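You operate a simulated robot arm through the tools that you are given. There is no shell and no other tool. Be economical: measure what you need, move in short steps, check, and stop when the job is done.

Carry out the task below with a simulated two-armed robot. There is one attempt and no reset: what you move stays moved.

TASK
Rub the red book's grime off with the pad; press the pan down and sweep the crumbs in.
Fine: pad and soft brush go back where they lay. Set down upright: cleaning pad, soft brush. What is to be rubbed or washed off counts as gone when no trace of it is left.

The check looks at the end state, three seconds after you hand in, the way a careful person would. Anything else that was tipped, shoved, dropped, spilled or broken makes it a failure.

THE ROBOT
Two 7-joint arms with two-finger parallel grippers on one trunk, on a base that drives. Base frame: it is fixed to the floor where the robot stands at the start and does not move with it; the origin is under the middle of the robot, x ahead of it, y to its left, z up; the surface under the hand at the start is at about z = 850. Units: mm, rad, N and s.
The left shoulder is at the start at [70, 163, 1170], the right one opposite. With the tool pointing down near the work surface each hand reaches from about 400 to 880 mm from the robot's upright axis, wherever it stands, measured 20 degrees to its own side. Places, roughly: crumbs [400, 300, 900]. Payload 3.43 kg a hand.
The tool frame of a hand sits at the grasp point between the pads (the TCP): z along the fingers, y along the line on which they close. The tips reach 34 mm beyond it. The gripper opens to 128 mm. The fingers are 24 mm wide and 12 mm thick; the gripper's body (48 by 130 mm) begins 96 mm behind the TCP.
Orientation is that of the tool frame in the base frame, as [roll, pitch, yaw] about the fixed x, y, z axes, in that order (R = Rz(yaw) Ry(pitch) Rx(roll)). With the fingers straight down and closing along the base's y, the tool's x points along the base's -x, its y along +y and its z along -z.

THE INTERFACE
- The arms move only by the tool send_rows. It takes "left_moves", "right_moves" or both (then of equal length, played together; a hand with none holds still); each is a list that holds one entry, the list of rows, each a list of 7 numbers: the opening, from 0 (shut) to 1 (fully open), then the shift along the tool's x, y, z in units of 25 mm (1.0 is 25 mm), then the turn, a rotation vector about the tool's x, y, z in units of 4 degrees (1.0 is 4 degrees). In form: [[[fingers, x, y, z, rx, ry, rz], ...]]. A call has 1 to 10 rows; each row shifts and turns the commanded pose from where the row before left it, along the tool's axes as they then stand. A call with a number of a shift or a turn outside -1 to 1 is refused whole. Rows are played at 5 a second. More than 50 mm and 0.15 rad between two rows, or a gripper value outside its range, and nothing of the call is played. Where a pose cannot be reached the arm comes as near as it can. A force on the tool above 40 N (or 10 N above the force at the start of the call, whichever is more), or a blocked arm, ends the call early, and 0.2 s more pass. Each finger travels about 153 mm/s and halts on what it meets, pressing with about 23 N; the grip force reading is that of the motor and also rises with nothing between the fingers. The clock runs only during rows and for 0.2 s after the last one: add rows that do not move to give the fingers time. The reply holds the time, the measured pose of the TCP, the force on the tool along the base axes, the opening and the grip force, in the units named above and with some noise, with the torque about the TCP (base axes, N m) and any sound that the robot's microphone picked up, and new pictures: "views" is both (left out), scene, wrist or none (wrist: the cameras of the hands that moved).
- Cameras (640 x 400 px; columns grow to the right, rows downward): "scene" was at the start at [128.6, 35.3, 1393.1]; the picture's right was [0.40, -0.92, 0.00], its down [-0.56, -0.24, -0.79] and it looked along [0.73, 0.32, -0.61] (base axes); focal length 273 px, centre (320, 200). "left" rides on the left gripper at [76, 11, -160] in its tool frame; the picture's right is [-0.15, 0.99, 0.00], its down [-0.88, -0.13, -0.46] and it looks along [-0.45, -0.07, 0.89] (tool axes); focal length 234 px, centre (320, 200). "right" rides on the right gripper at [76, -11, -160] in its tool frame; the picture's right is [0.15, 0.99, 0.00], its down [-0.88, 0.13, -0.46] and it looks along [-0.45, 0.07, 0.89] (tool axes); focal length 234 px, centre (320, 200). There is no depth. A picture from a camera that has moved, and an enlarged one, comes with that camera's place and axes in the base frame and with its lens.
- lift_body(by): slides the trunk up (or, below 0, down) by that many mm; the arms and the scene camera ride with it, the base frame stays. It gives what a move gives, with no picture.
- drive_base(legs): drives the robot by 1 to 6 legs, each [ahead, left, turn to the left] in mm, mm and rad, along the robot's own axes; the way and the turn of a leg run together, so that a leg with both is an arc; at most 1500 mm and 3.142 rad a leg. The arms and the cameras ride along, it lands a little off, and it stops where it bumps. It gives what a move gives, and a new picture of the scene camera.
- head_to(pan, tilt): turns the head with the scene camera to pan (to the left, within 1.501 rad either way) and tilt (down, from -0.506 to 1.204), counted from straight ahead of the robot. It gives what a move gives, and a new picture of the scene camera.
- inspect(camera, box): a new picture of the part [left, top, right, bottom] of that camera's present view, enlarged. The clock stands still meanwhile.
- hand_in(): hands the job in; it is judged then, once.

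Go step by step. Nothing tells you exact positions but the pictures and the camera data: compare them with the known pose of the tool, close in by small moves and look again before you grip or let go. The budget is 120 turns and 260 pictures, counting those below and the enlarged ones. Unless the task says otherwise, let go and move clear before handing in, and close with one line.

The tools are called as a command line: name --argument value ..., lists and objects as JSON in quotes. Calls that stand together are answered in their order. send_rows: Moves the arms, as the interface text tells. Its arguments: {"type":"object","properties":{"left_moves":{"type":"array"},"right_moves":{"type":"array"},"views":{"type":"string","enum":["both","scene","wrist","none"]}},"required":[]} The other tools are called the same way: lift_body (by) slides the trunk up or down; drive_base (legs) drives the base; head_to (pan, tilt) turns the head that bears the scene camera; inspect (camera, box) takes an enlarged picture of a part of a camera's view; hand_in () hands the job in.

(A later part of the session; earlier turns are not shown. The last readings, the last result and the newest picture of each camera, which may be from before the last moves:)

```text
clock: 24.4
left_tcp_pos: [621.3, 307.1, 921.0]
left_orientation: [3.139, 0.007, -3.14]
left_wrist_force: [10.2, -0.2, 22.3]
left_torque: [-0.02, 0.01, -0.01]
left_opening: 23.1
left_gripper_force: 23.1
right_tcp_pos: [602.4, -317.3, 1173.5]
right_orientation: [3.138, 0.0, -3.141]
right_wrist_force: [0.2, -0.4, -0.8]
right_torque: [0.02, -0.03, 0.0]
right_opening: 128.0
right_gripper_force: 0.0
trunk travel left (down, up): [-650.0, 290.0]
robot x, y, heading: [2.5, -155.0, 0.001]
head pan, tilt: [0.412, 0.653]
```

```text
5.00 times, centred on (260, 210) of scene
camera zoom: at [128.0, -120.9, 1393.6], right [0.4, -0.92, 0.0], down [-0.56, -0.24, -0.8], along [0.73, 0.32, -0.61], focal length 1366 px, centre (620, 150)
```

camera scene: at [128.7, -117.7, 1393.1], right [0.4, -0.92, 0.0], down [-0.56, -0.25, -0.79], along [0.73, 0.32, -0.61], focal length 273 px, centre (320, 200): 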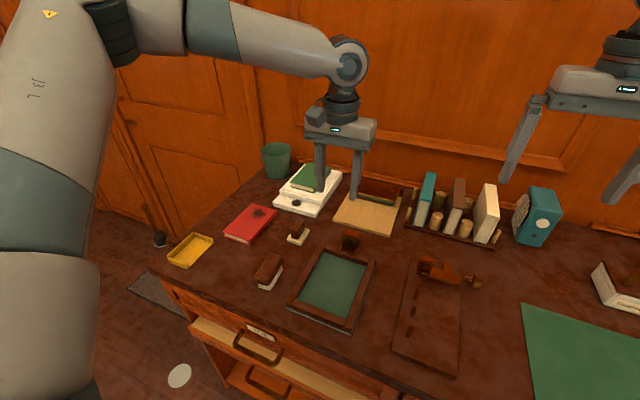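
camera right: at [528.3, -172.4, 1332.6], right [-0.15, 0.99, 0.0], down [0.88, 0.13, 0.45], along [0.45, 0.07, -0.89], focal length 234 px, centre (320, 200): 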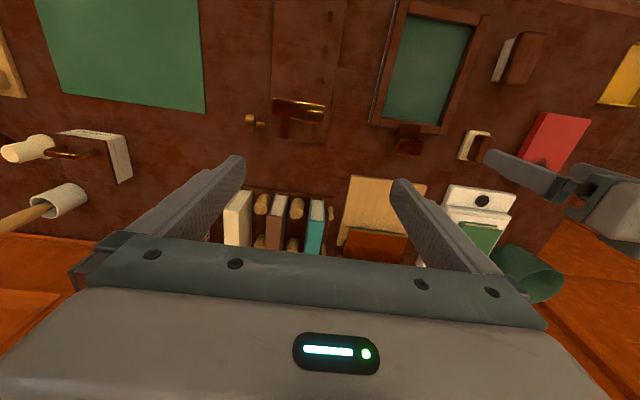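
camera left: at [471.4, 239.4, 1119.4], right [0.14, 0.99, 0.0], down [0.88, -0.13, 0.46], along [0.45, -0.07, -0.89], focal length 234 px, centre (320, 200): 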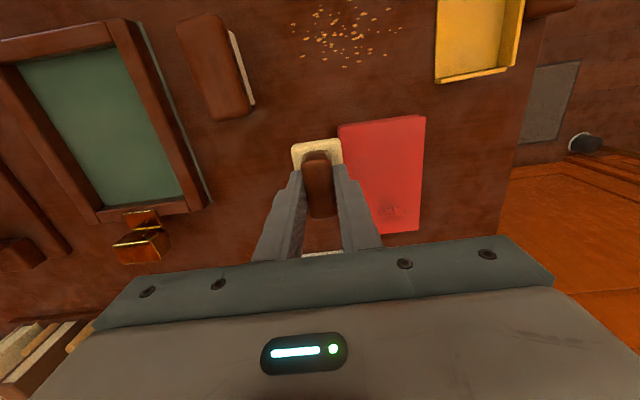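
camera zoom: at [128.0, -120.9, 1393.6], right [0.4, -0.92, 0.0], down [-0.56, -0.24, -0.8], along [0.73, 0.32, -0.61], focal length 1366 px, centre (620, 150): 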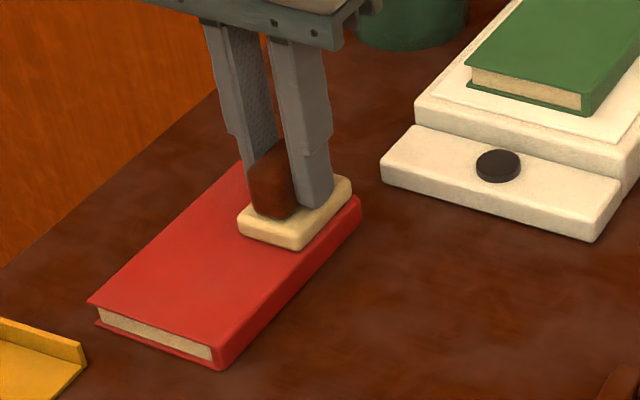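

The harder strokes dragged the book about 22 mm in +y, so I'll have to bring it back with -y drags. First I'll lift and check the grime.

send_rows --left_moves '[[[0, 0, 0, -0.8, 0, 0, 0], [0, 1, -0.8, -0.4, 0, 0, 0], [0, 1, -1, 0, 0, 0, 0], [0, 1, -0.5, 0, 0, 0, 0], [0, 0, 0, 0, 0, 0, 0]]]' --views "wrist"

inspect --camera "left" --box '[340, 110, 460, 250]'

inspect --camera "scene" --box '[200, 170, 320, 250]'

```text
clock: 25.6
left_tcp_pos: [542.5, 248.1, 945.3]
left_orientation: [3.14, 0.002, -3.139]
left_wrist_force: [0.4, 0.3, -0.5]
left_torque: [-0.06, 0.03, -0.01]
left_opening: 23.4
left_gripper_force: 22.7
right_tcp_pos: [603.2, -314.0, 1172.5]
right_orientation: [3.14, 0.001, -3.14]
right_wrist_force: [0.3, -0.7, -0.5]
right_torque: [-0.02, -0.02, -0.02]
right_opening: 128.0
right_gripper_force: 0.1
trunk travel left (down, up): [-650.0, 290.0]
robot x, y, heading: [0.7, -156.5, -0.002]
head pan, tilt: [0.412, 0.653]
camera left: at [468.2, 258.8, 1106.6], right [0.14, 0.99, 0.0], down [0.88, -0.13, 0.46], along [0.45, -0.07, -0.89], focal length 234 px, centre (320, 200)
```

left: 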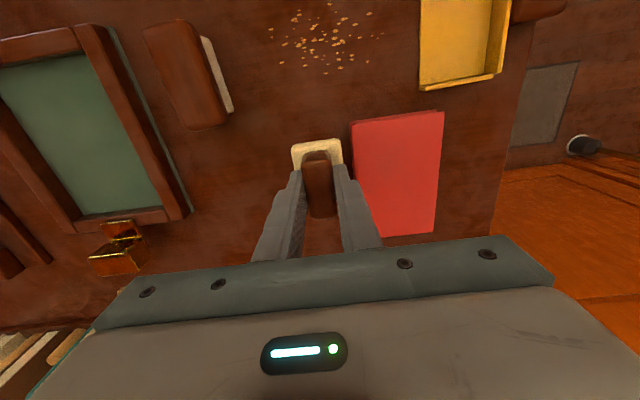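

```text
2.86 times, centred on (400, 180) of left
camera zoom: at [468.2, 258.8, 1106.6], right [0.14, 0.99, 0.0], down [0.88, -0.13, 0.46], along [0.45, -0.07, -0.89], focal length 669 px, centre (91, 257)
```

zoom: 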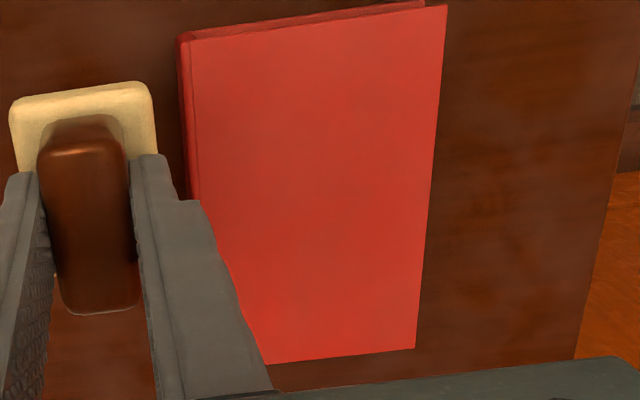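

```text
5.00 times, centred on (260, 210) of scene
camera zoom: at [129.2, -118.8, 1393.1], right [0.4, -0.92, 0.0], down [-0.56, -0.24, -0.79], along [0.73, 0.32, -0.61], focal length 1366 px, centre (620, 150)
```

zoom: 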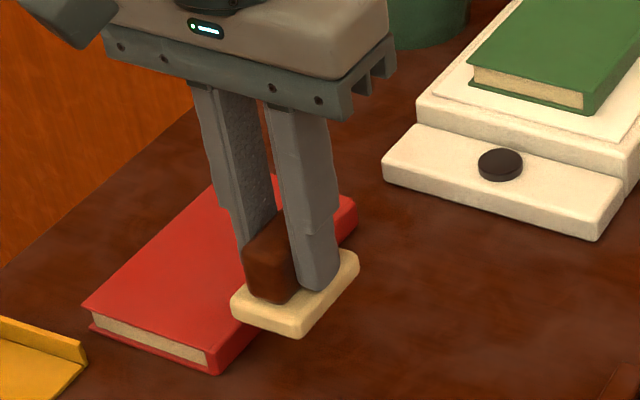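

The grime appears gone. The book now spans about x 511–652, y 286–372 and needs to go back by about [+6, -25]; I'll press the pad at its centre and drag it.

send_rows --left_moves '[[[0, -0.37, 0.81, 0, 0, 0, 0], [0, -0.37, 0.81, 0, 0, 0, 0], [0, -0.37, 0.81, 0, 0, 0, 0], [0, -0.37, 0.81, 0, 0, 0, 0], [0, 0, 0, 0.6, 0, 0, 0], [0, 0, 0, 0.53, 0, 0, 0], [0, 0, 0, 0, 0, 0, 0]]]' --views "none"

send_rows --left_moves '[[[0, -0.06, -0.25, 0, 0, 0, 0], [0, -0.06, -0.25, 0, 0, 0, 0], [0, -0.06, -0.25, 0, 0, 0, 0], [0, -0.06, -0.25, 0, 0, 0, 0], [0, 0, 0, 0, 0, 0, 0]]]' --views "none"

inspect --camera "scene" --box '[200, 170, 320, 250]'

```text
clock: 27.2
left_tcp_pos: [579.9, 329.7, 921.2]
left_orientation: [3.141, 0.004, -3.138]
left_wrist_force: [0.5, 2.2, 12.4]
left_torque: [0.1, 0.1, -0.01]
left_opening: 23.0
left_gripper_force: 23.1
right_tcp_pos: [601.6, -315.4, 1173.7]
right_orientation: [3.141, -0.001, -3.14]
right_wrist_force: [0.0, 0.5, -0.2]
right_torque: [0.03, 0.02, 0.01]
right_opening: 127.7
right_gripper_force: 0.1
trunk travel left (down, up): [-650.0, 290.0]
robot x, y, heading: [3.2, -148.5, 0.008]
head pan, tilt: [0.412, 0.653]
```

```text
clock: 28.4
left_tcp_pos: [585.0, 306.8, 920.8]
left_orientation: [3.142, 0.001, -3.138]
left_wrist_force: [-1.4, 5.0, 14.7]
left_torque: [0.23, 0.06, 0.02]
left_opening: 23.0
left_gripper_force: 22.7
right_tcp_pos: [601.2, -313.9, 1174.5]
right_orientation: [3.141, 0.001, -3.14]
right_wrist_force: [0.3, 1.0, 0.4]
right_torque: [0.0, 0.01, -0.02]
right_opening: 128.0
right_gripper_force: 0.0
trunk travel left (down, up): [-650.0, 290.0]
robot x, y, heading: [1.5, -157.3, 0.001]
head pan, tilt: [0.412, 0.653]
```

```text
5.00 times, centred on (260, 210) of scene
camera zoom: at [126.9, -119.0, 1393.4], right [0.4, -0.92, 0.0], down [-0.56, -0.24, -0.8], along [0.73, 0.32, -0.61], focal length 1366 px, centre (620, 150)
```

zoom: 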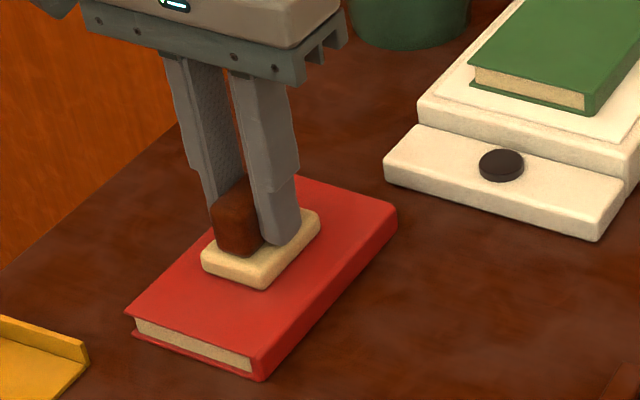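

The book is within about 4 mm of its old place. One small correction drag, then I'll lift.

send_rows --left_moves '[[[0, -0.16, -0.1, 0, 0, 0, 0], [0, -0.02, -0.05, 0, 0, 0, 0], [0, 0, 0, -0.4, 0, 0, 0], [0, 0, 0, -0.8, 0, 0, 0], [0, 0.2, -1, 0, 0, 0, 0], [0, 0, -1, 0, 0, 0, 0], [0, 0, -1, 0, 0, 0, 0], [0, 0, 0, 0, 0, 0, 0]]]' --views "wrist"

inspect --camera "scene" --box '[200, 170, 320, 250]'

inspect --camera "left" --box '[360, 40, 520, 240]'

```text
clock: 30.2
left_tcp_pos: [586.0, 223.9, 950.9]
left_orientation: [3.141, -0.001, -3.138]
left_wrist_force: [-0.5, -0.1, -0.6]
left_torque: [0.0, 0.01, -0.02]
left_opening: 23.1
left_gripper_force: 23.0
right_tcp_pos: [603.7, -313.7, 1173.7]
right_orientation: [-3.14, 0.002, -3.14]
right_wrist_force: [-0.5, 0.3, -0.4]
right_torque: [-0.01, 0.0, 0.02]
right_opening: 128.0
right_gripper_force: 0.0
trunk travel left (down, up): [-650.0, 290.0]
robot x, y, heading: [-1.8, -156.3, 0.004]
head pan, tilt: [0.412, 0.653]
camera left: at [511.3, 236.0, 1110.6], right [0.14, 0.99, 0.0], down [0.88, -0.13, 0.46], along [0.45, -0.07, -0.89], focal length 234 px, centre (320, 200)
```

left: 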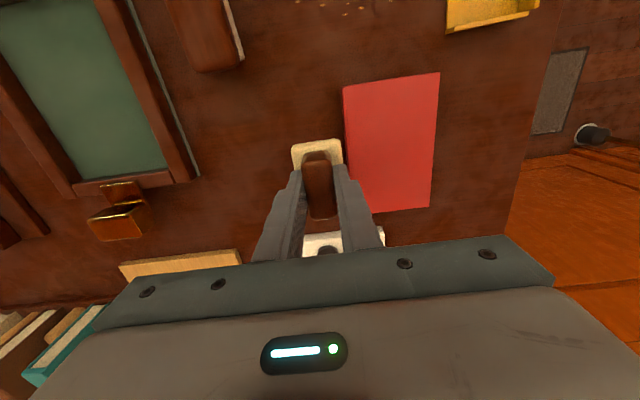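

```text
5.00 times, centred on (260, 210) of scene
camera zoom: at [128.8, -118.0, 1393.1], right [0.4, -0.92, 0.0], down [-0.56, -0.24, -0.79], along [0.73, 0.32, -0.61], focal length 1366 px, centre (620, 150)
```

zoom: 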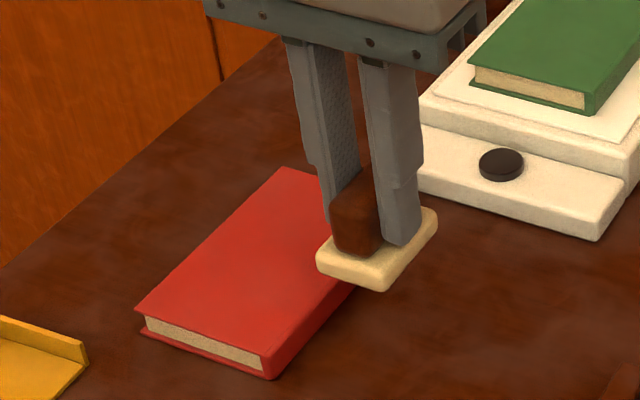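

```text
2.00 times, centred on (440, 140) of left
camera zoom: at [511.3, 236.0, 1110.6], right [0.14, 0.99, 0.0], down [0.88, -0.13, 0.46], along [0.45, -0.07, -0.89], focal length 468 px, centre (80, 320)
```

zoom: 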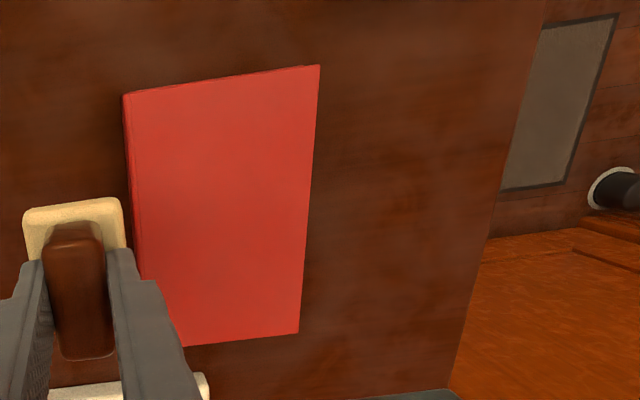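

The book is clean and back in place within 2 mm. Now I'll return the pad to [599, 152.5].

send_rows --left_moves '[[[0, -0.18, -0.95, 0, 0, 0, 0], [0, -0.18, -0.95, 0, 0, 0, 0], [0, -0.17, -0.95, 0, 0, 0, 0], [0, 0, 0, 0.9, 0, 0, 0], [0, 0, 0, 0.7, 0, 0, 0], [0, 0, 0, 0.2, 0, 0, 0], [0, 0, 0, 0, 0, 0, 0]]]' --views "none"

inspect --camera "scene" --box '[220, 190, 340, 270]'

```text
clock: 31.8
left_tcp_pos: [600.4, 155.7, 907.4]
left_orientation: [-3.14, 0.0, -3.138]
left_wrist_force: [-1.2, 0.9, -0.8]
left_torque: [-0.03, 0.02, 0.02]
left_opening: 23.1
left_gripper_force: 23.2
right_tcp_pos: [602.6, -313.5, 1172.8]
right_orientation: [3.141, 0.001, 3.141]
right_wrist_force: [-0.1, -0.1, -0.6]
right_torque: [-0.01, -0.01, -0.03]
right_opening: 127.8
right_gripper_force: 0.1
trunk travel left (down, up): [-650.0, 290.0]
robot x, y, heading: [0.4, -152.0, -0.002]
head pan, tilt: [0.412, 0.653]
```

```text
5.00 times, centred on (280, 230) of scene
camera zoom: at [128.9, -118.5, 1393.1], right [0.4, -0.92, 0.0], down [-0.56, -0.24, -0.79], along [0.73, 0.32, -0.61], focal length 1366 px, centre (520, 50)
```

zoom: 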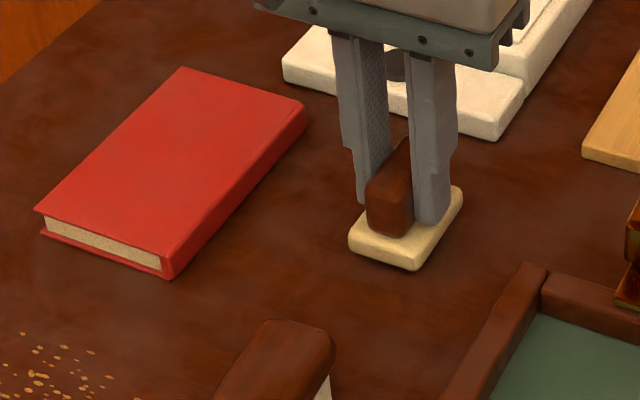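

Nearly down. I'll shift 3 mm, lower the last 5 mm, then release.

send_rows --left_moves '[[[0, 0.02, -0.11, 0.1, 0, 0, 0], [0, 0, 0, 0.08, 0, 0, 0], [0, 0, 0, 0.02, 0, 0, 0], [0, 0, 0, 0, 0, 0, 0]]]' --views "none"

inspect --camera "scene" --box '[220, 190, 340, 270]'

```text
clock: 32.8
left_tcp_pos: [598.9, 153.3, 900.4]
left_orientation: [-3.141, 0.002, -3.139]
left_wrist_force: [1.6, 2.8, 7.9]
left_torque: [0.13, -0.09, 0.0]
left_opening: 23.3
left_gripper_force: 23.3
right_tcp_pos: [603.2, -314.3, 1173.9]
right_orientation: [3.141, -0.001, -3.141]
right_wrist_force: [-0.6, -0.5, 0.0]
right_torque: [0.02, 0.0, 0.01]
right_opening: 128.0
right_gripper_force: 0.0
trunk travel left (down, up): [-650.0, 290.0]
robot x, y, heading: [-1.9, -154.1, 0.001]
head pan, tilt: [0.412, 0.653]
```

```text
5.00 times, centred on (280, 230) of scene
camera zoom: at [128.1, -118.7, 1393.3], right [0.4, -0.92, 0.0], down [-0.56, -0.24, -0.79], along [0.73, 0.32, -0.61], focal length 1366 px, centre (520, 50)
```

zoom: 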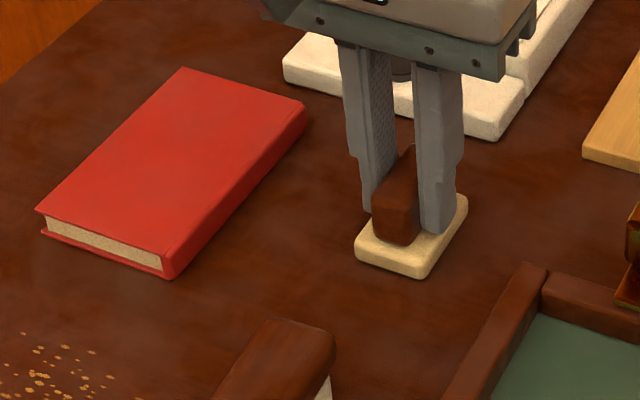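

The pad stands where it lay. I'll release it and rise.

send_rows --left_moves '[[[0, 0, 0, -0.05, 0, 0, 0], [0.25, 0, 0, 0, 0, 0, 0], [0.5, 0, 0, 0, 0, 0, 0], [0.5, 0, 0, 0, 0, 0, 0], [0.5, 0, 0, -0.8, 0, 0, 0], [0.5, 0, 0, -1, 0, 0, 0], [0.5, 0.5, 0, -1, 0, 0, 0], [0.5, 1, 0, -1, 0, 0, 0], [0.5, 1, 0.5, -1, 0, 0, 0]]]' --views "both"

inspect --camera "left" --box '[320, 20, 480, 180]'

inspect --camera "scene" --box '[160, 210, 310, 310]'

```text
clock: 34.8
left_tcp_pos: [533.1, 167.2, 1022.6]
left_orientation: [3.141, 0.001, -3.137]
left_wrist_force: [0.6, 0.3, 0.4]
left_torque: [-0.01, -0.04, 0.03]
left_opening: 63.9
left_gripper_force: 0.1
right_tcp_pos: [602.0, -314.1, 1174.5]
right_orientation: [-3.142, 0.001, -3.139]
right_wrist_force: [-0.1, -0.2, 0.2]
right_torque: [0.03, -0.01, 0.0]
right_opening: 128.0
right_gripper_force: 0.0
trunk travel left (down, up): [-650.0, 290.0]
robot x, y, heading: [2.3, -153.3, -0.002]
head pan, tilt: [0.412, 0.653]
camera scene: at [126.7, -118.0, 1393.3], right [0.4, -0.92, 0.0], down [-0.56, -0.24, -0.8], along [0.73, 0.32, -0.61], focal length 273 px, centre (320, 200)
camera left: at [457.7, 179.2, 1182.4], right [0.14, 0.99, 0.0], down [0.88, -0.13, 0.46], along [0.45, -0.07, -0.89], focal length 234 px, centre (320, 200)
```

scene: 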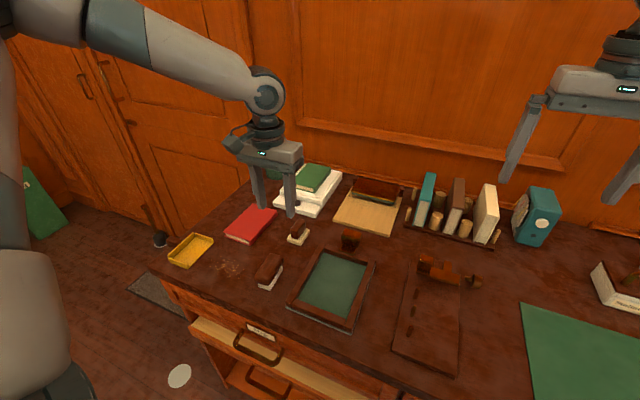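
left: 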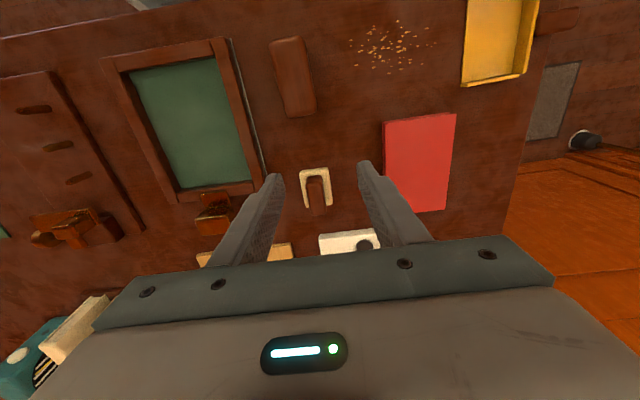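

```text
2.50 times, centred on (400, 100) of left
camera zoom: at [457.7, 179.2, 1182.4], right [0.14, 0.99, 0.0], down [0.88, -0.13, 0.46], along [0.45, -0.07, -0.89], focal length 585 px, centre (120, 450)
```

zoom: 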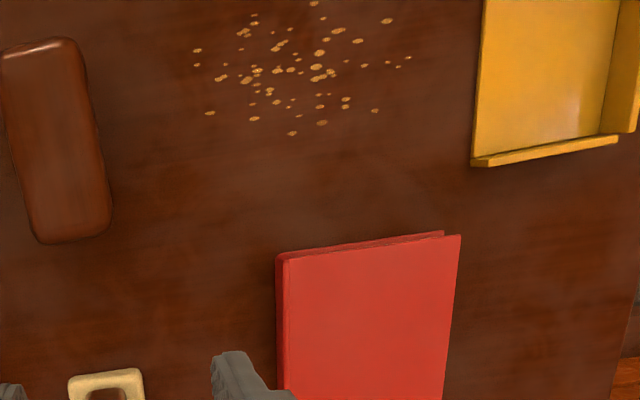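

```text
4.00 times, centred on (235, 260) of scene
camera zoom: at [126.7, -118.0, 1393.3], right [0.4, -0.92, 0.0], down [-0.56, -0.24, -0.8], along [0.73, 0.32, -0.61], focal length 1092 px, centre (660, -40)
```

zoom: 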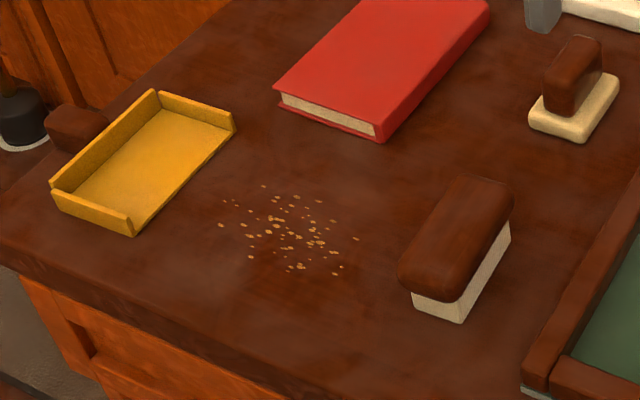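

The pad is back, the book is clean, and the crumbs lie at about x 405–465, y 218–322 between the brush (centre ≈ [452, 151]) and the pan mouth (y ≈ 352). I'll raise the left hand and drive left so that the right hand can take the brush and the left hand the pan handle.

send_rows --left_moves '[[[1, 0, 0, -1, 0, 0, 0], [1, 0, 0, -1, 0, 0, 0], [1, 0, 0, -1, 0, 0, 0], [1, 0, 0, -1, 0, 0, 0], [1, 0, 0, -1, 0, 0, 0], [1, 0, 0, -1, 0, 0, 0], [1, 0, 0, -1, 0, 0, 0]]]' --views "none"

drive_base --legs '[[0, 435, 0]]'

```text
clock: 36.4
left_tcp_pos: [537.4, 166.2, 1199.0]
left_orientation: [3.141, -0.001, -3.138]
left_wrist_force: [-0.2, -0.1, 0.0]
left_torque: [0.01, -0.02, 0.01]
left_opening: 128.0
left_gripper_force: 0.0
right_tcp_pos: [602.3, -314.5, 1173.4]
right_orientation: [-3.141, 0.001, -3.139]
right_wrist_force: [-1.6, -0.3, -0.9]
right_torque: [0.01, 0.01, 0.05]
right_opening: 128.1
right_gripper_force: 0.1
trunk travel left (down, up): [-650.0, 290.0]
robot x, y, heading: [1.9, -154.4, -0.0]
head pan, tilt: [0.412, 0.653]
```

```text
clock: 39.0
left_tcp_pos: [532.1, 605.9, 1197.6]
left_orientation: [3.141, 0.0, -3.13]
left_wrist_force: [0.0, 0.2, 0.3]
left_torque: [0.02, 0.02, 0.02]
left_opening: 128.3
left_gripper_force: 0.1
right_tcp_pos: [602.0, 125.8, 1173.4]
right_orientation: [3.141, 0.0, -3.129]
right_wrist_force: [0.7, 0.0, 0.1]
right_torque: [0.0, -0.06, -0.01]
right_opening: 128.0
right_gripper_force: 0.0
trunk travel left (down, up): [-650.0, 290.0]
robot x, y, heading: [-3.2, 279.5, 0.011]
head pan, tilt: [0.412, 0.653]
camera scene: at [125.4, 317.0, 1393.1], right [0.41, -0.91, 0.0], down [-0.55, -0.25, -0.79], along [0.72, 0.33, -0.61], focal length 273 px, centre (320, 200)
```

scene: 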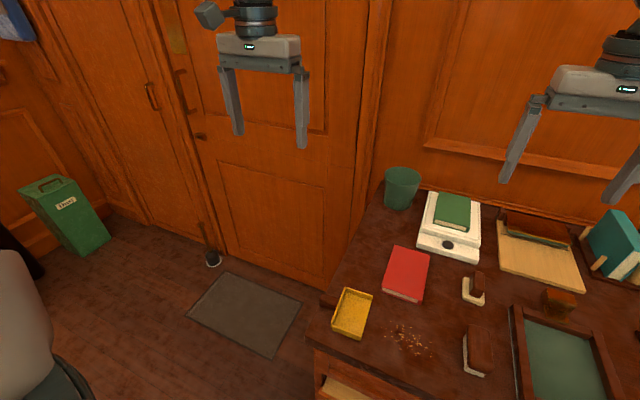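

The base is at y ≈ 280. I'll turn the head toward the work and lower the trunk 150 mm so the hands can work nearer the middle.

lift_body --by -150

head_to --pan 0.0 --tilt 0.8

```text
clock: 40.8
left_tcp_pos: [532.3, 605.3, 1048.4]
left_orientation: [-3.141, 0.0, -3.127]
left_wrist_force: [0.4, 0.6, 0.5]
left_torque: [0.01, -0.04, 0.01]
left_opening: 128.0
left_gripper_force: 0.1
right_tcp_pos: [602.4, 126.7, 1023.5]
right_orientation: [-3.141, 0.0, -3.128]
right_wrist_force: [-0.2, -0.1, -0.8]
right_torque: [0.02, 0.03, 0.0]
right_opening: 128.0
right_gripper_force: 0.0
trunk travel left (down, up): [-500.0, 440.0]
robot x, y, heading: [-1.1, 281.1, 0.007]
head pan, tilt: [0.412, 0.653]
```

```text
clock: 41.7
left_tcp_pos: [532.6, 606.1, 1047.5]
left_orientation: [-3.14, 0.001, -3.127]
left_wrist_force: [0.3, 0.8, -0.3]
left_torque: [-0.02, 0.0, 0.01]
left_opening: 127.7
left_gripper_force: 0.1
right_tcp_pos: [601.9, 128.1, 1024.1]
right_orientation: [3.14, -0.003, -3.13]
right_wrist_force: [-0.5, -1.0, 0.6]
right_torque: [0.03, 0.0, -0.04]
right_opening: 128.1
right_gripper_force: 0.1
trunk travel left (down, up): [-500.0, 440.0]
robot x, y, heading: [-2.4, 277.5, 0.015]
head pan, tilt: [0.0, 0.799]
camera scene: at [127.0, 282.7, 1230.9], right [0.01, -1.0, 0.0], down [-0.72, -0.01, -0.7], along [0.7, 0.01, -0.72], focal length 273 px, centre (320, 200)
```

scene: 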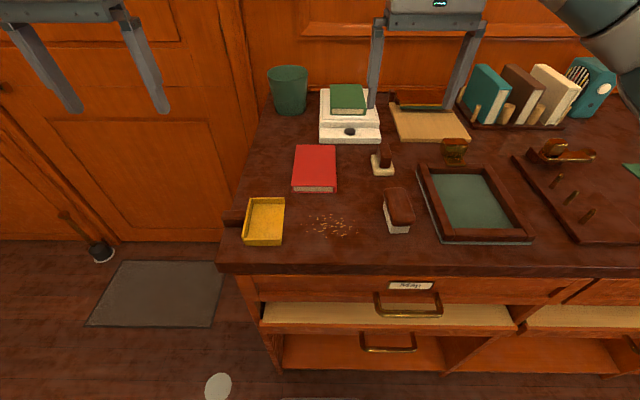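

Good overview. I'll test the right hand's inward reach over the crumbs at a safe height.

send_rows --right_moves '[[[1, 1, 0.9, 0, 0, 0, 0], [1, 1, 0.9, 0, 0, 0, 0], [1, 1, 0.9, 0, 0, 0, 0], [1, 1, 0.9, 0, 0, 0, 0], [1, 1, 0.9, 0, 0, 0, 0], [1, 1, 0.9, 0, 0, 0, 0], [1, 0.4, 0.9, 0, 0, 0, 0], [1, 0.2, 0.9, 0, 0, 0, 0], [1, 0, 0.9, 0, 0, 0, 0], [1, 0, 0.9, 0, 0, 0, 0]]]' --views "wrist"

```text
clock: 43.9
left_tcp_pos: [531.7, 606.9, 1048.4]
left_orientation: [3.141, 0.001, -3.127]
left_wrist_force: [0.4, 0.9, 0.1]
left_torque: [0.02, -0.01, 0.02]
left_opening: 128.0
left_gripper_force: 0.2
right_tcp_pos: [434.3, 350.0, 1024.9]
right_orientation: [-3.139, -0.001, -3.129]
right_wrist_force: [0.0, -0.1, 0.0]
right_torque: [-0.05, -0.01, 0.0]
right_opening: 128.0
right_gripper_force: 0.1
trunk travel left (down, up): [-500.0, 440.0]
robot x, y, heading: [-5.2, 279.7, 0.013]
head pan, tilt: [0.0, 0.799]
camera right: at [358.4, 338.9, 1185.0], right [-0.16, 0.99, 0.0], down [0.88, 0.14, 0.46], along [0.45, 0.07, -0.89], focal length 234 px, centre (320, 200)
```

right: 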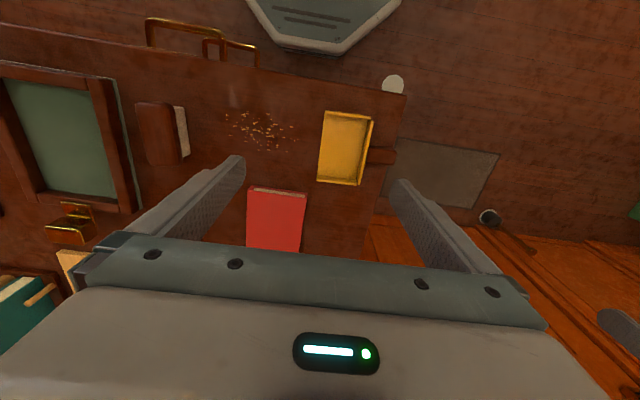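

The right hand reaches y = 350 freely. I'll check it can also go down to z ≈ 930 there and measure the pan.

send_rows --right_moves '[[[1, 0, 0, 1, 0, 0, 0], [1, 0, 0, 1, 0, 0, 0], [1, 0, 0, 1, 0, 0, 0], [1, 0, 0, 0.8, 0, 0, 0], [1, 0, 0, 0, 0, 0, 0]]]' --views "wrist"

inspect --camera "right" --box '[180, 60, 460, 235]'

inspect --camera "scene" --box '[210, 150, 450, 280]'

```text
clock: 45.1
left_tcp_pos: [532.2, 607.1, 1049.3]
left_orientation: [-3.141, 0.0, -3.128]
left_wrist_force: [0.1, -0.1, -0.4]
left_torque: [0.01, -0.01, -0.02]
left_opening: 128.2
left_gripper_force: 0.0
right_tcp_pos: [434.3, 350.7, 930.3]
right_orientation: [-3.14, -0.002, -3.129]
right_wrist_force: [-0.2, -0.3, 0.5]
right_torque: [0.01, -0.01, 0.0]
right_opening: 128.1
right_gripper_force: 0.0
trunk travel left (down, up): [-500.0, 440.0]
robot x, y, heading: [-1.8, 278.4, 0.012]
head pan, tilt: [0.0, 0.799]
camera right: at [358.1, 339.0, 1089.5], right [-0.16, 0.99, 0.0], down [0.88, 0.14, 0.46], along [0.45, 0.07, -0.89], focal length 234 px, centre (320, 200)
```

right: 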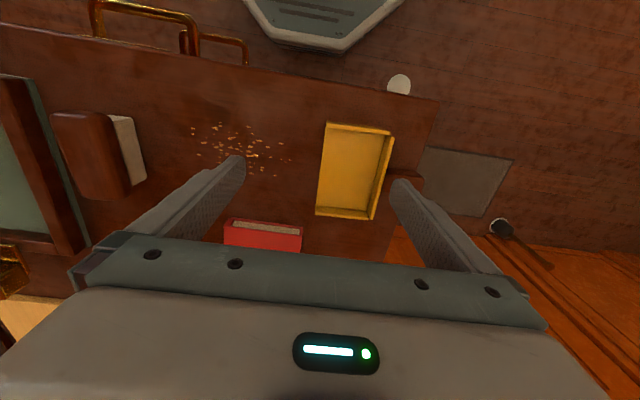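

```text
2.29 times, centred on (320, 148) of right
camera zoom: at [358.1, 339.0, 1089.5], right [-0.16, 0.99, 0.0], down [0.88, 0.14, 0.46], along [0.45, 0.07, -0.89], focal length 535 px, centre (320, 320)
```

zoom: 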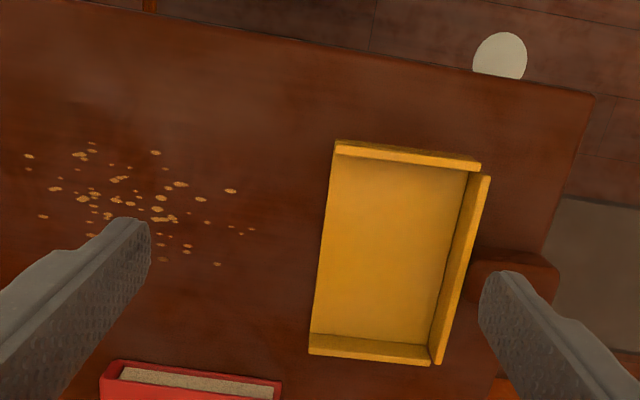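

```text
2.67 times, centred on (330, 215) of scene
camera zoom: at [126.7, 282.8, 1230.9], right [0.01, -1.0, 0.0], down [-0.72, -0.01, -0.7], along [0.7, 0.01, -0.72], focal length 728 px, centre (293, 160)
```

zoom: 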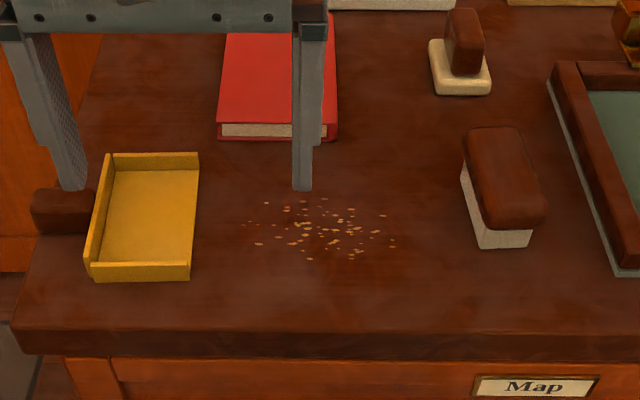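

The right hand works well here. The brush's wooden top spans x 410–491, y 131–169, and the pan interior spans x 401–487, y 353–414. I'll move the right hand over the brush.

send_rows --right_moves '[[[1, 0, 0, -1, 0, 0, 0], [1, 0, -0.5, -1, 0, 0, 0], [1, -0.1, -1, -0.5, 0, 0, 0], [1, -0.1, -1, 0, 0, 0, 0], [1, -0.1, -1, 0, 0, 0, 0], [1, -0.1, -1, 0, 0, 0, 0], [0.6, -0.1, -1, 0, 0, 0, 0], [0.6, -0.1, -1, 0, 0, 0, 0], [0.6, -0.1, -1, 0, 0, 0, 0], [0.6, 0, -0.5, 0.6, 0, 0, 0]]]' --views "wrist"

inspect --camera "right" --box '[220, 60, 420, 200]'

```text
clock: 47.3
left_tcp_pos: [532.2, 605.4, 1048.6]
left_orientation: [-3.141, 0.0, -3.127]
left_wrist_force: [0.4, -0.4, 0.2]
left_torque: [0.0, -0.01, 0.02]
left_opening: 128.0
left_gripper_force: 0.2
right_tcp_pos: [452.9, 148.8, 975.3]
right_orientation: [-3.14, 0.0, -3.13]
right_wrist_force: [0.7, -0.2, -0.4]
right_torque: [-0.01, -0.02, 0.04]
right_opening: 76.7
right_gripper_force: 0.0
trunk travel left (down, up): [-500.0, 440.0]
robot x, y, heading: [0.7, 279.7, 0.013]
head pan, tilt: [0.0, 0.799]
camera right: at [378.3, 136.8, 1135.4], right [-0.16, 0.99, 0.0], down [0.88, 0.14, 0.46], along [0.45, 0.07, -0.89], focal length 234 px, centre (320, 200)
```

right: 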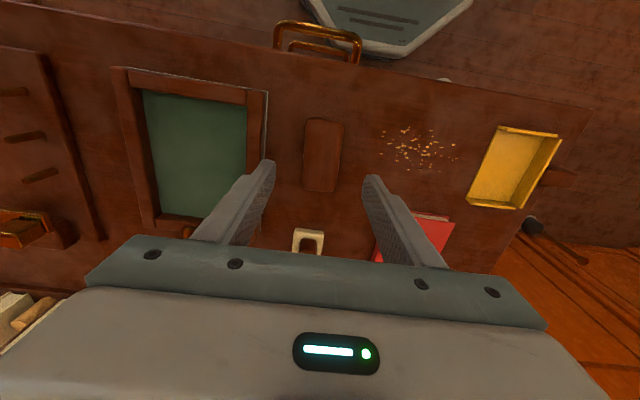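

```text
2.86 times, centred on (320, 130) of right
camera zoom: at [378.3, 136.8, 1135.4], right [-0.16, 0.99, 0.0], down [0.88, 0.14, 0.46], along [0.45, 0.07, -0.89], focal length 669 px, centre (320, 400)
```

zoom: 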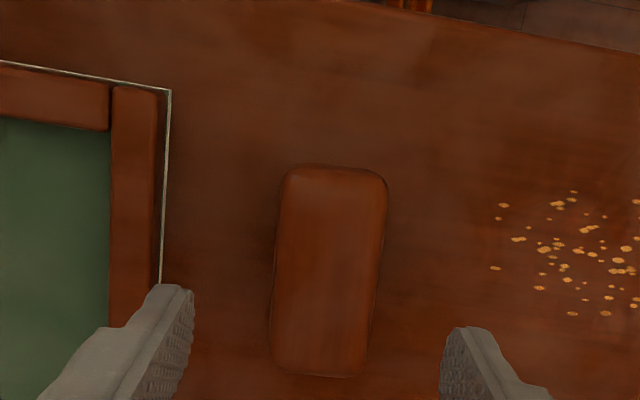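

The brush is centred near [449.5, 151], turned about +3°. I'll match that and descend around it.

send_rows --right_moves '[[[0.6, 0.1, 0.06, 0.9, 0, 0, -0.7], [0.6, 0, 0, 0.9, 0, 0, 0], [0.6, 0, 0, 0.8, 0, 0, 0], [0.6, 0, 0, 0.4, 0, 0, 0], [0.6, 0, 0, 0, 0, 0, 0]]]' --views "wrist"

inspect --camera "scene" --box '[330, 160, 450, 250]'

```text
clock: 48.5
left_tcp_pos: [530.6, 606.2, 1047.9]
left_orientation: [3.14, -0.001, -3.128]
left_wrist_force: [0.2, 0.8, 0.1]
left_torque: [0.0, 0.01, 0.0]
left_opening: 128.3
left_gripper_force: 0.0
right_tcp_pos: [450.7, 148.8, 900.6]
right_orientation: [3.141, 0.001, -3.08]
right_wrist_force: [0.3, 0.5, -0.2]
right_torque: [0.05, 0.0, 0.01]
right_opening: 77.0
right_gripper_force: 0.0
trunk travel left (down, up): [-500.0, 440.0]
robot x, y, heading: [-2.7, 282.2, 0.013]
head pan, tilt: [0.0, 0.799]
camera right: at [376.0, 134.2, 1060.7], right [-0.21, 0.98, 0.0], down [0.87, 0.18, 0.46], along [0.45, 0.09, -0.89], focal length 234 px, centre (320, 200)
```

right: 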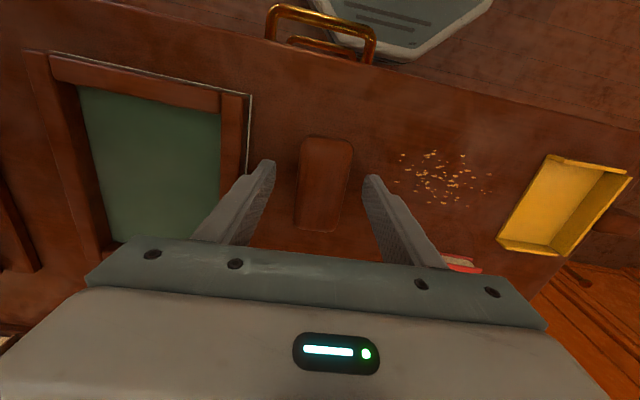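

```text
4.44 times, centred on (390, 205) of scene
camera zoom: at [126.9, 282.7, 1230.8], right [0.01, -1.0, 0.0], down [-0.72, -0.01, -0.7], along [0.7, 0.01, -0.72], focal length 1214 px, centre (9, 178)
```

zoom: 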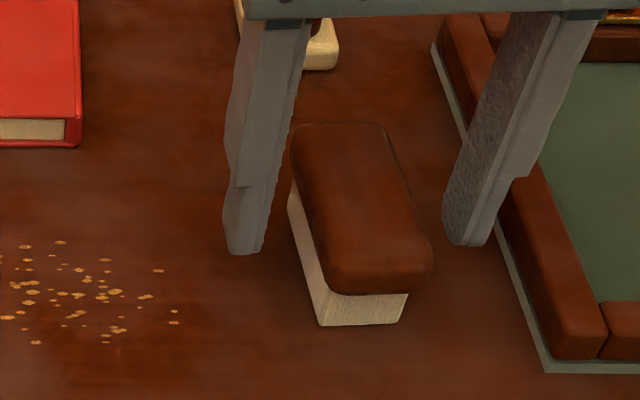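

Well aligned. I'll close on the brush.

send_rows --right_moves '[[[0.6, 0, 0.08, 0, 0, 0, 0], [0.4, 0, 0, 0, 0, 0, 0], [0.2, 0, 0, 0, 0, 0, 0], [0.1, 0, 0, 0, 0, 0, 0], [0, 0, 0, 0, 0, 0, 0], [0, 0, 0, 0, 0, 0, 0]]]' --views "none"

inspect --camera "scene" --box '[330, 160, 450, 250]'

```text
clock: 49.9
left_tcp_pos: [532.5, 606.6, 1048.1]
left_orientation: [-3.141, 0.0, -3.128]
left_wrist_force: [-0.5, -0.5, -0.4]
left_torque: [0.0, -0.02, 0.0]
left_opening: 128.2
left_gripper_force: 0.0
right_tcp_pos: [450.9, 153.5, 900.8]
right_orientation: [3.141, 0.001, -3.081]
right_wrist_force: [-0.4, -0.3, 0.3]
right_torque: [-0.02, -0.03, -0.02]
right_opening: 39.1
right_gripper_force: 22.7
trunk travel left (down, up): [-500.0, 440.0]
robot x, y, heading: [-4.9, 280.4, 0.009]
head pan, tilt: [0.0, 0.799]
```

```text
4.44 times, centred on (390, 205) of scene
camera zoom: at [126.9, 282.6, 1230.8], right [0.01, -1.0, 0.0], down [-0.72, -0.01, -0.7], along [0.7, 0.01, -0.72], focal length 1214 px, centre (9, 178)
```

zoom: 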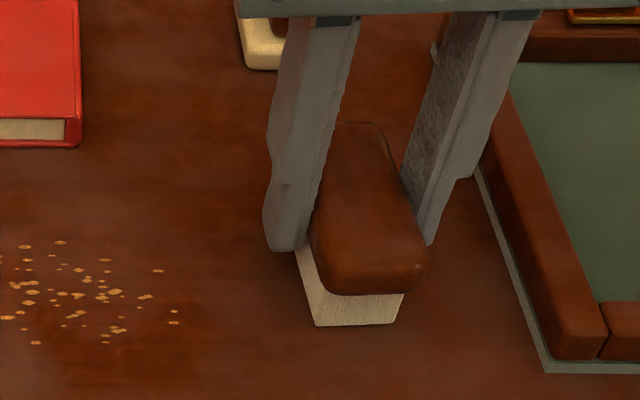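

The brush is held (39 mm). Now I'll bring the left hand, closed and leaning outward, over the pan handle (about [440, 438]) to press the pan down.

send_rows --left_moves '[[[0.5, 0.74, -0.85, 0.54, 0, 0, 0], [0, 0.74, -0.85, 0.54, 0, 0, 0], [0, 0.74, -0.85, 0.54, 0, 0, 0], [0, 0.74, -0.85, 0.54, 0, 0, 0], [0, 0.74, -0.85, 0.54, 0, 0, 0], [0, 0, 0, 0, 1, 0, 0], [0, 0, 0, 0, 1, 0, 0], [0, 0, 0, 0, 1, 0, 0], [0, 0, 0, 0, 1, 0, 0], [0, 0, 0, 0, 1, 0, 0]]]' --views "scene"

```text
clock: 52.1
left_tcp_pos: [440.3, 498.8, 978.8]
left_orientation: [-2.791, 0.002, -3.128]
left_wrist_force: [-0.4, 0.2, -0.7]
left_torque: [-0.01, -0.01, 0.0]
left_opening: 0.0
left_gripper_force: 23.4
right_tcp_pos: [451.7, 152.9, 901.8]
right_orientation: [3.141, -0.001, -3.08]
right_wrist_force: [0.1, 0.5, 0.2]
right_torque: [-0.03, 0.02, -0.01]
right_opening: 39.5
right_gripper_force: 23.1
trunk travel left (down, up): [-500.0, 440.0]
robot x, y, heading: [-2.5, 281.7, 0.013]
head pan, tilt: [0.0, 0.799]
camera scene: at [127.0, 283.4, 1230.8], right [0.01, -1.0, 0.0], down [-0.72, -0.01, -0.7], along [0.7, 0.01, -0.72], focal length 273 px, centre (320, 200)
```

scene: 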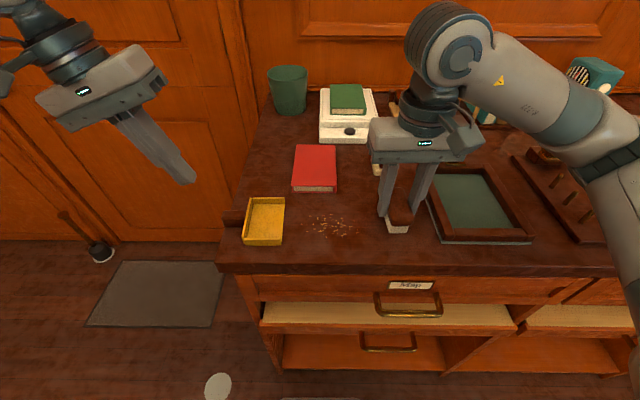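

Leaning the right way. I'll tilt a bit more and move the tips just above the handle.

send_rows --left_moves '[[[0, 0, 0, 0, 1, 0, 0], [0, 0, 0, 0, 1, 0, 0], [0, 0, 0, 0, 1, 0, 0], [0, 0, -0.18, 0.82, 0, 0, 0], [0, 0, -0.18, 0.82, 0, 0, 0], [0, 0, -0.18, 0.82, 0, 0, 0], [0, 0, 0, 0, 0, 0, 0]]]' --views "wrist"

inspect --camera "scene" --box '[190, 150, 330, 260]'

inspect --camera "left" --box '[200, 60, 440, 240]'

```text
clock: 53.7
left_tcp_pos: [439.5, 456.2, 935.0]
left_orientation: [-2.583, -0.001, -3.128]
left_wrist_force: [0.2, 0.1, 0.0]
left_torque: [0.01, -0.03, -0.01]
left_opening: 0.0
left_gripper_force: 22.9
right_tcp_pos: [450.8, 151.9, 901.7]
right_orientation: [3.14, 0.0, -3.081]
right_wrist_force: [-0.1, 0.7, -0.5]
right_torque: [0.0, 0.02, 0.05]
right_opening: 39.2
right_gripper_force: 22.7
trunk travel left (down, up): [-500.0, 440.0]
robot x, y, heading: [-2.1, 281.4, 0.011]
head pan, tilt: [0.0, 0.799]
camera left: at [365.6, 548.9, 1064.9], right [0.14, 0.84, -0.52], down [0.88, 0.14, 0.46], along [0.46, -0.52, -0.72], focal length 234 px, centre (320, 200)
```

left: 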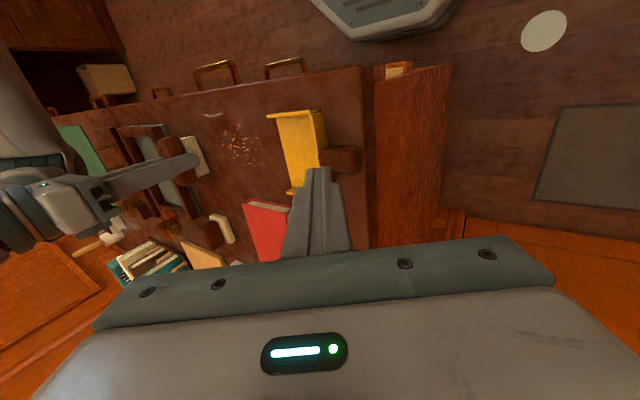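

```text
3.64 times, centred on (260, 205) of scene
camera zoom: at [126.8, 283.0, 1230.8], right [0.01, -1.0, 0.0], down [-0.72, -0.01, -0.7], along [0.7, 0.01, -0.72], focal length 993 px, centre (538, 182)
```

zoom: 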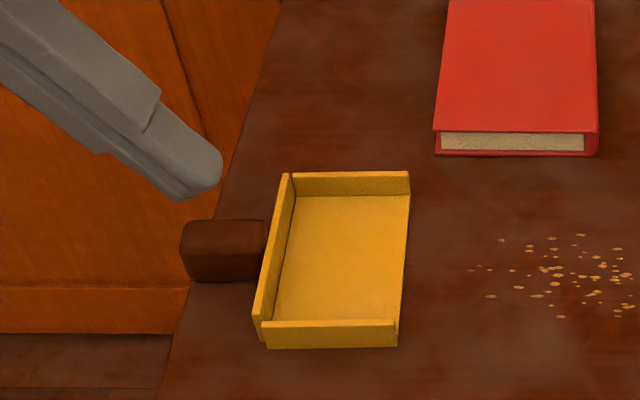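

```text
2.22 times, centred on (320, 150) of left
camera zoom: at [365.6, 548.9, 1064.9], right [0.14, 0.84, -0.52], down [0.88, 0.14, 0.46], along [0.46, -0.52, -0.72], focal length 520 px, centre (320, 311)
```

zoom: 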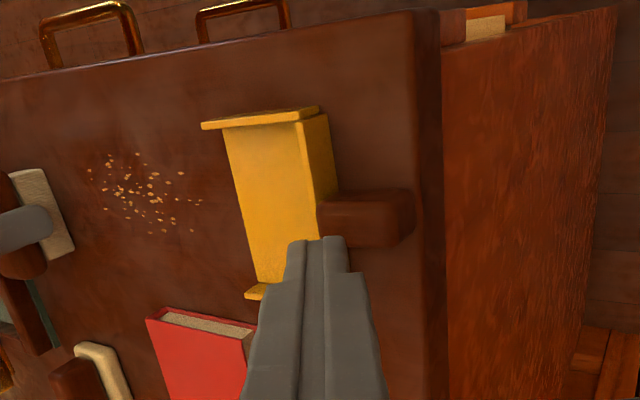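

The handle top is at z ≈ 874, x 427–446, y 418–459. I'll lower the tips slowly until they press.

send_rows --left_moves '[[[0, 0.05, 0.08, 0.43, 0, 0, 0], [0, 0.05, 0.07, 0.42, 0, 0, 0], [0, 0, 0.042, 0.068, 0, 0, 0], [0, 0, 0.042, 0.068, 0, 0, 0], [0, 0, 0.042, 0.068, 0, 0, 0], [0, 0, 0, 0, 0, 0, 0]]]' --views "none"

inspect --camera "scene" --box '[190, 150, 330, 260]'

```text
clock: 55.1
left_tcp_pos: [439.4, 447.4, 911.7]
left_orientation: [-2.582, 0.006, -3.128]
left_wrist_force: [1.1, 3.4, 22.6]
left_torque: [-0.05, -0.03, 0.03]
left_opening: 0.1
left_gripper_force: 23.5
right_tcp_pos: [450.1, 152.5, 901.7]
right_orientation: [-3.14, 0.0, -3.08]
right_wrist_force: [0.4, -0.3, 0.4]
right_torque: [0.02, 0.0, 0.01]
right_opening: 39.3
right_gripper_force: 23.0
trunk travel left (down, up): [-500.0, 440.0]
robot x, y, heading: [-2.2, 279.2, 0.014]
head pan, tilt: [0.0, 0.799]
```

```text
3.64 times, centred on (260, 205) of scene
camera zoom: at [125.6, 282.6, 1231.3], right [0.01, -1.0, 0.0], down [-0.72, -0.01, -0.7], along [0.7, 0.01, -0.72], focal length 993 px, centre (538, 182)
```

zoom: 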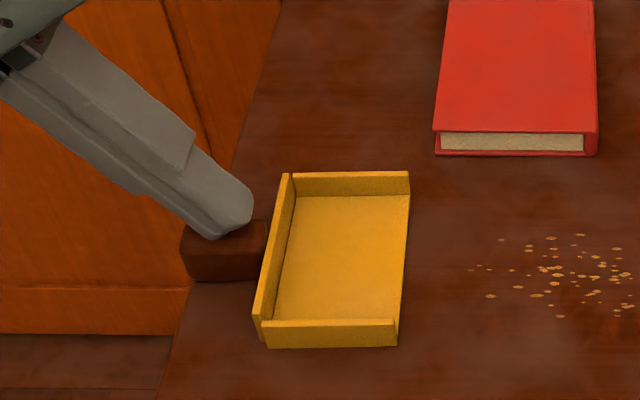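

The pan is pressed with about 22 N and hasn't moved. Now I'll sweep the brush along +y with the right hand, first part.

send_rows --right_moves '[[[0, 0.18, 0.7, 0, 0, 0, 0], [0, 0.18, 0.7, 0.04, 0, 0, 0], [0, 0.18, 0.6, 0, 0, 0, 0], [0, -0.04, 0.5, 0, 0, 0, 0], [0, -0.04, 0.5, 0, 0, 0, 0], [0, -0.04, 0.5, 0, 0, 0, 0], [0, -0.04, 0.5, 0, 0, 0, 0], [0, -0.04, 0.5, 0, 0, 0, 0]]]' --views "none"

inspect --camera "scene" --box '[220, 150, 420, 270]'

```text
clock: 56.9
left_tcp_pos: [439.0, 445.9, 911.0]
left_orientation: [-2.583, 0.003, -3.129]
left_wrist_force: [4.6, 1.2, 31.0]
left_torque: [-0.27, -0.15, 0.04]
left_opening: 0.0
left_gripper_force: 23.2
right_tcp_pos: [432.7, 265.0, 901.1]
right_orientation: [3.14, 0.003, -3.08]
right_wrist_force: [0.3, -0.8, 5.8]
right_torque: [-0.1, 0.2, 0.06]
right_opening: 39.4
right_gripper_force: 22.9
trunk travel left (down, up): [-500.0, 440.0]
robot x, y, heading: [-0.9, 282.7, 0.013]
head pan, tilt: [0.0, 0.799]
```

```text
3.20 times, centred on (320, 210) of scene
camera zoom: at [124.7, 281.7, 1231.2], right [0.01, -1.0, 0.0], down [-0.72, -0.01, -0.7], along [0.7, 0.01, -0.72], focal length 874 px, centre (320, 168)
```

zoom: 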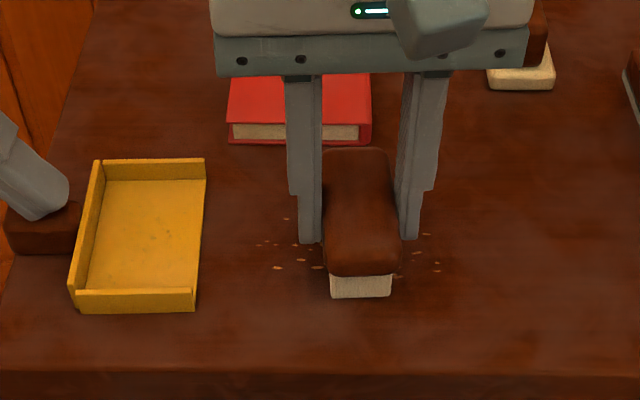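

Some crumbs remain behind and there seem to be specks in the pan; I'll take a close look.

inspect --camera "scene" --box '[230, 190, 300, 250]'

inspect --camera "scene" --box '[290, 200, 370, 255]'

inspect --camera "right" --box '[160, 60, 480, 260]'

```text
6.67 times, centred on (265, 220) of scene
camera zoom: at [124.7, 281.7, 1231.2], right [0.01, -1.0, 0.0], down [-0.72, -0.01, -0.7], along [0.7, 0.01, -0.72], focal length 1821 px, centre (687, 67)
```

zoom: 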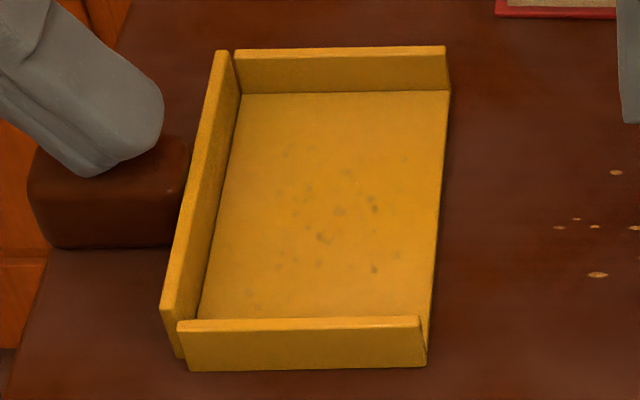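

```text
7.27 times, centred on (330, 228) of scene
camera zoom: at [124.7, 281.7, 1231.2], right [0.01, -1.0, 0.0], down [-0.72, -0.01, -0.7], along [0.7, 0.01, -0.72], focal length 1986 px, centre (247, 0)
```

zoom: 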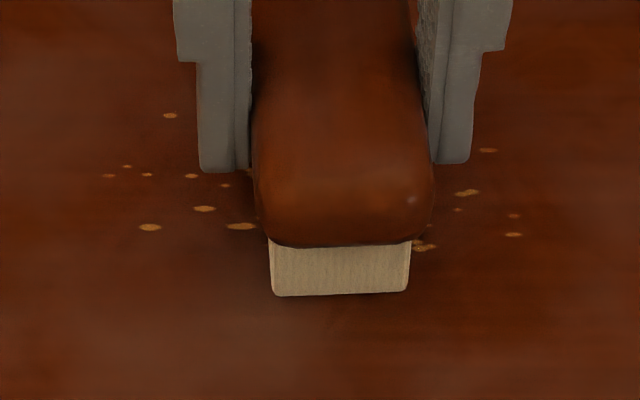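

```text
2.00 times, centred on (320, 160) of right
camera zoom: at [358.5, 249.2, 1060.6], right [-0.21, 0.98, 0.0], down [0.87, 0.18, 0.46], along [0.45, 0.1, -0.89], focal length 468 px, centre (320, 280)
```

zoom: 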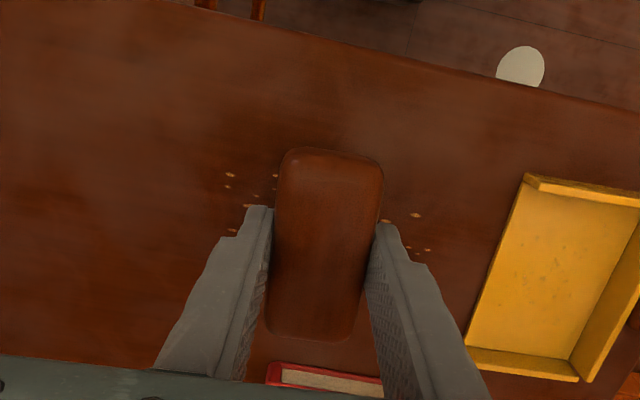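

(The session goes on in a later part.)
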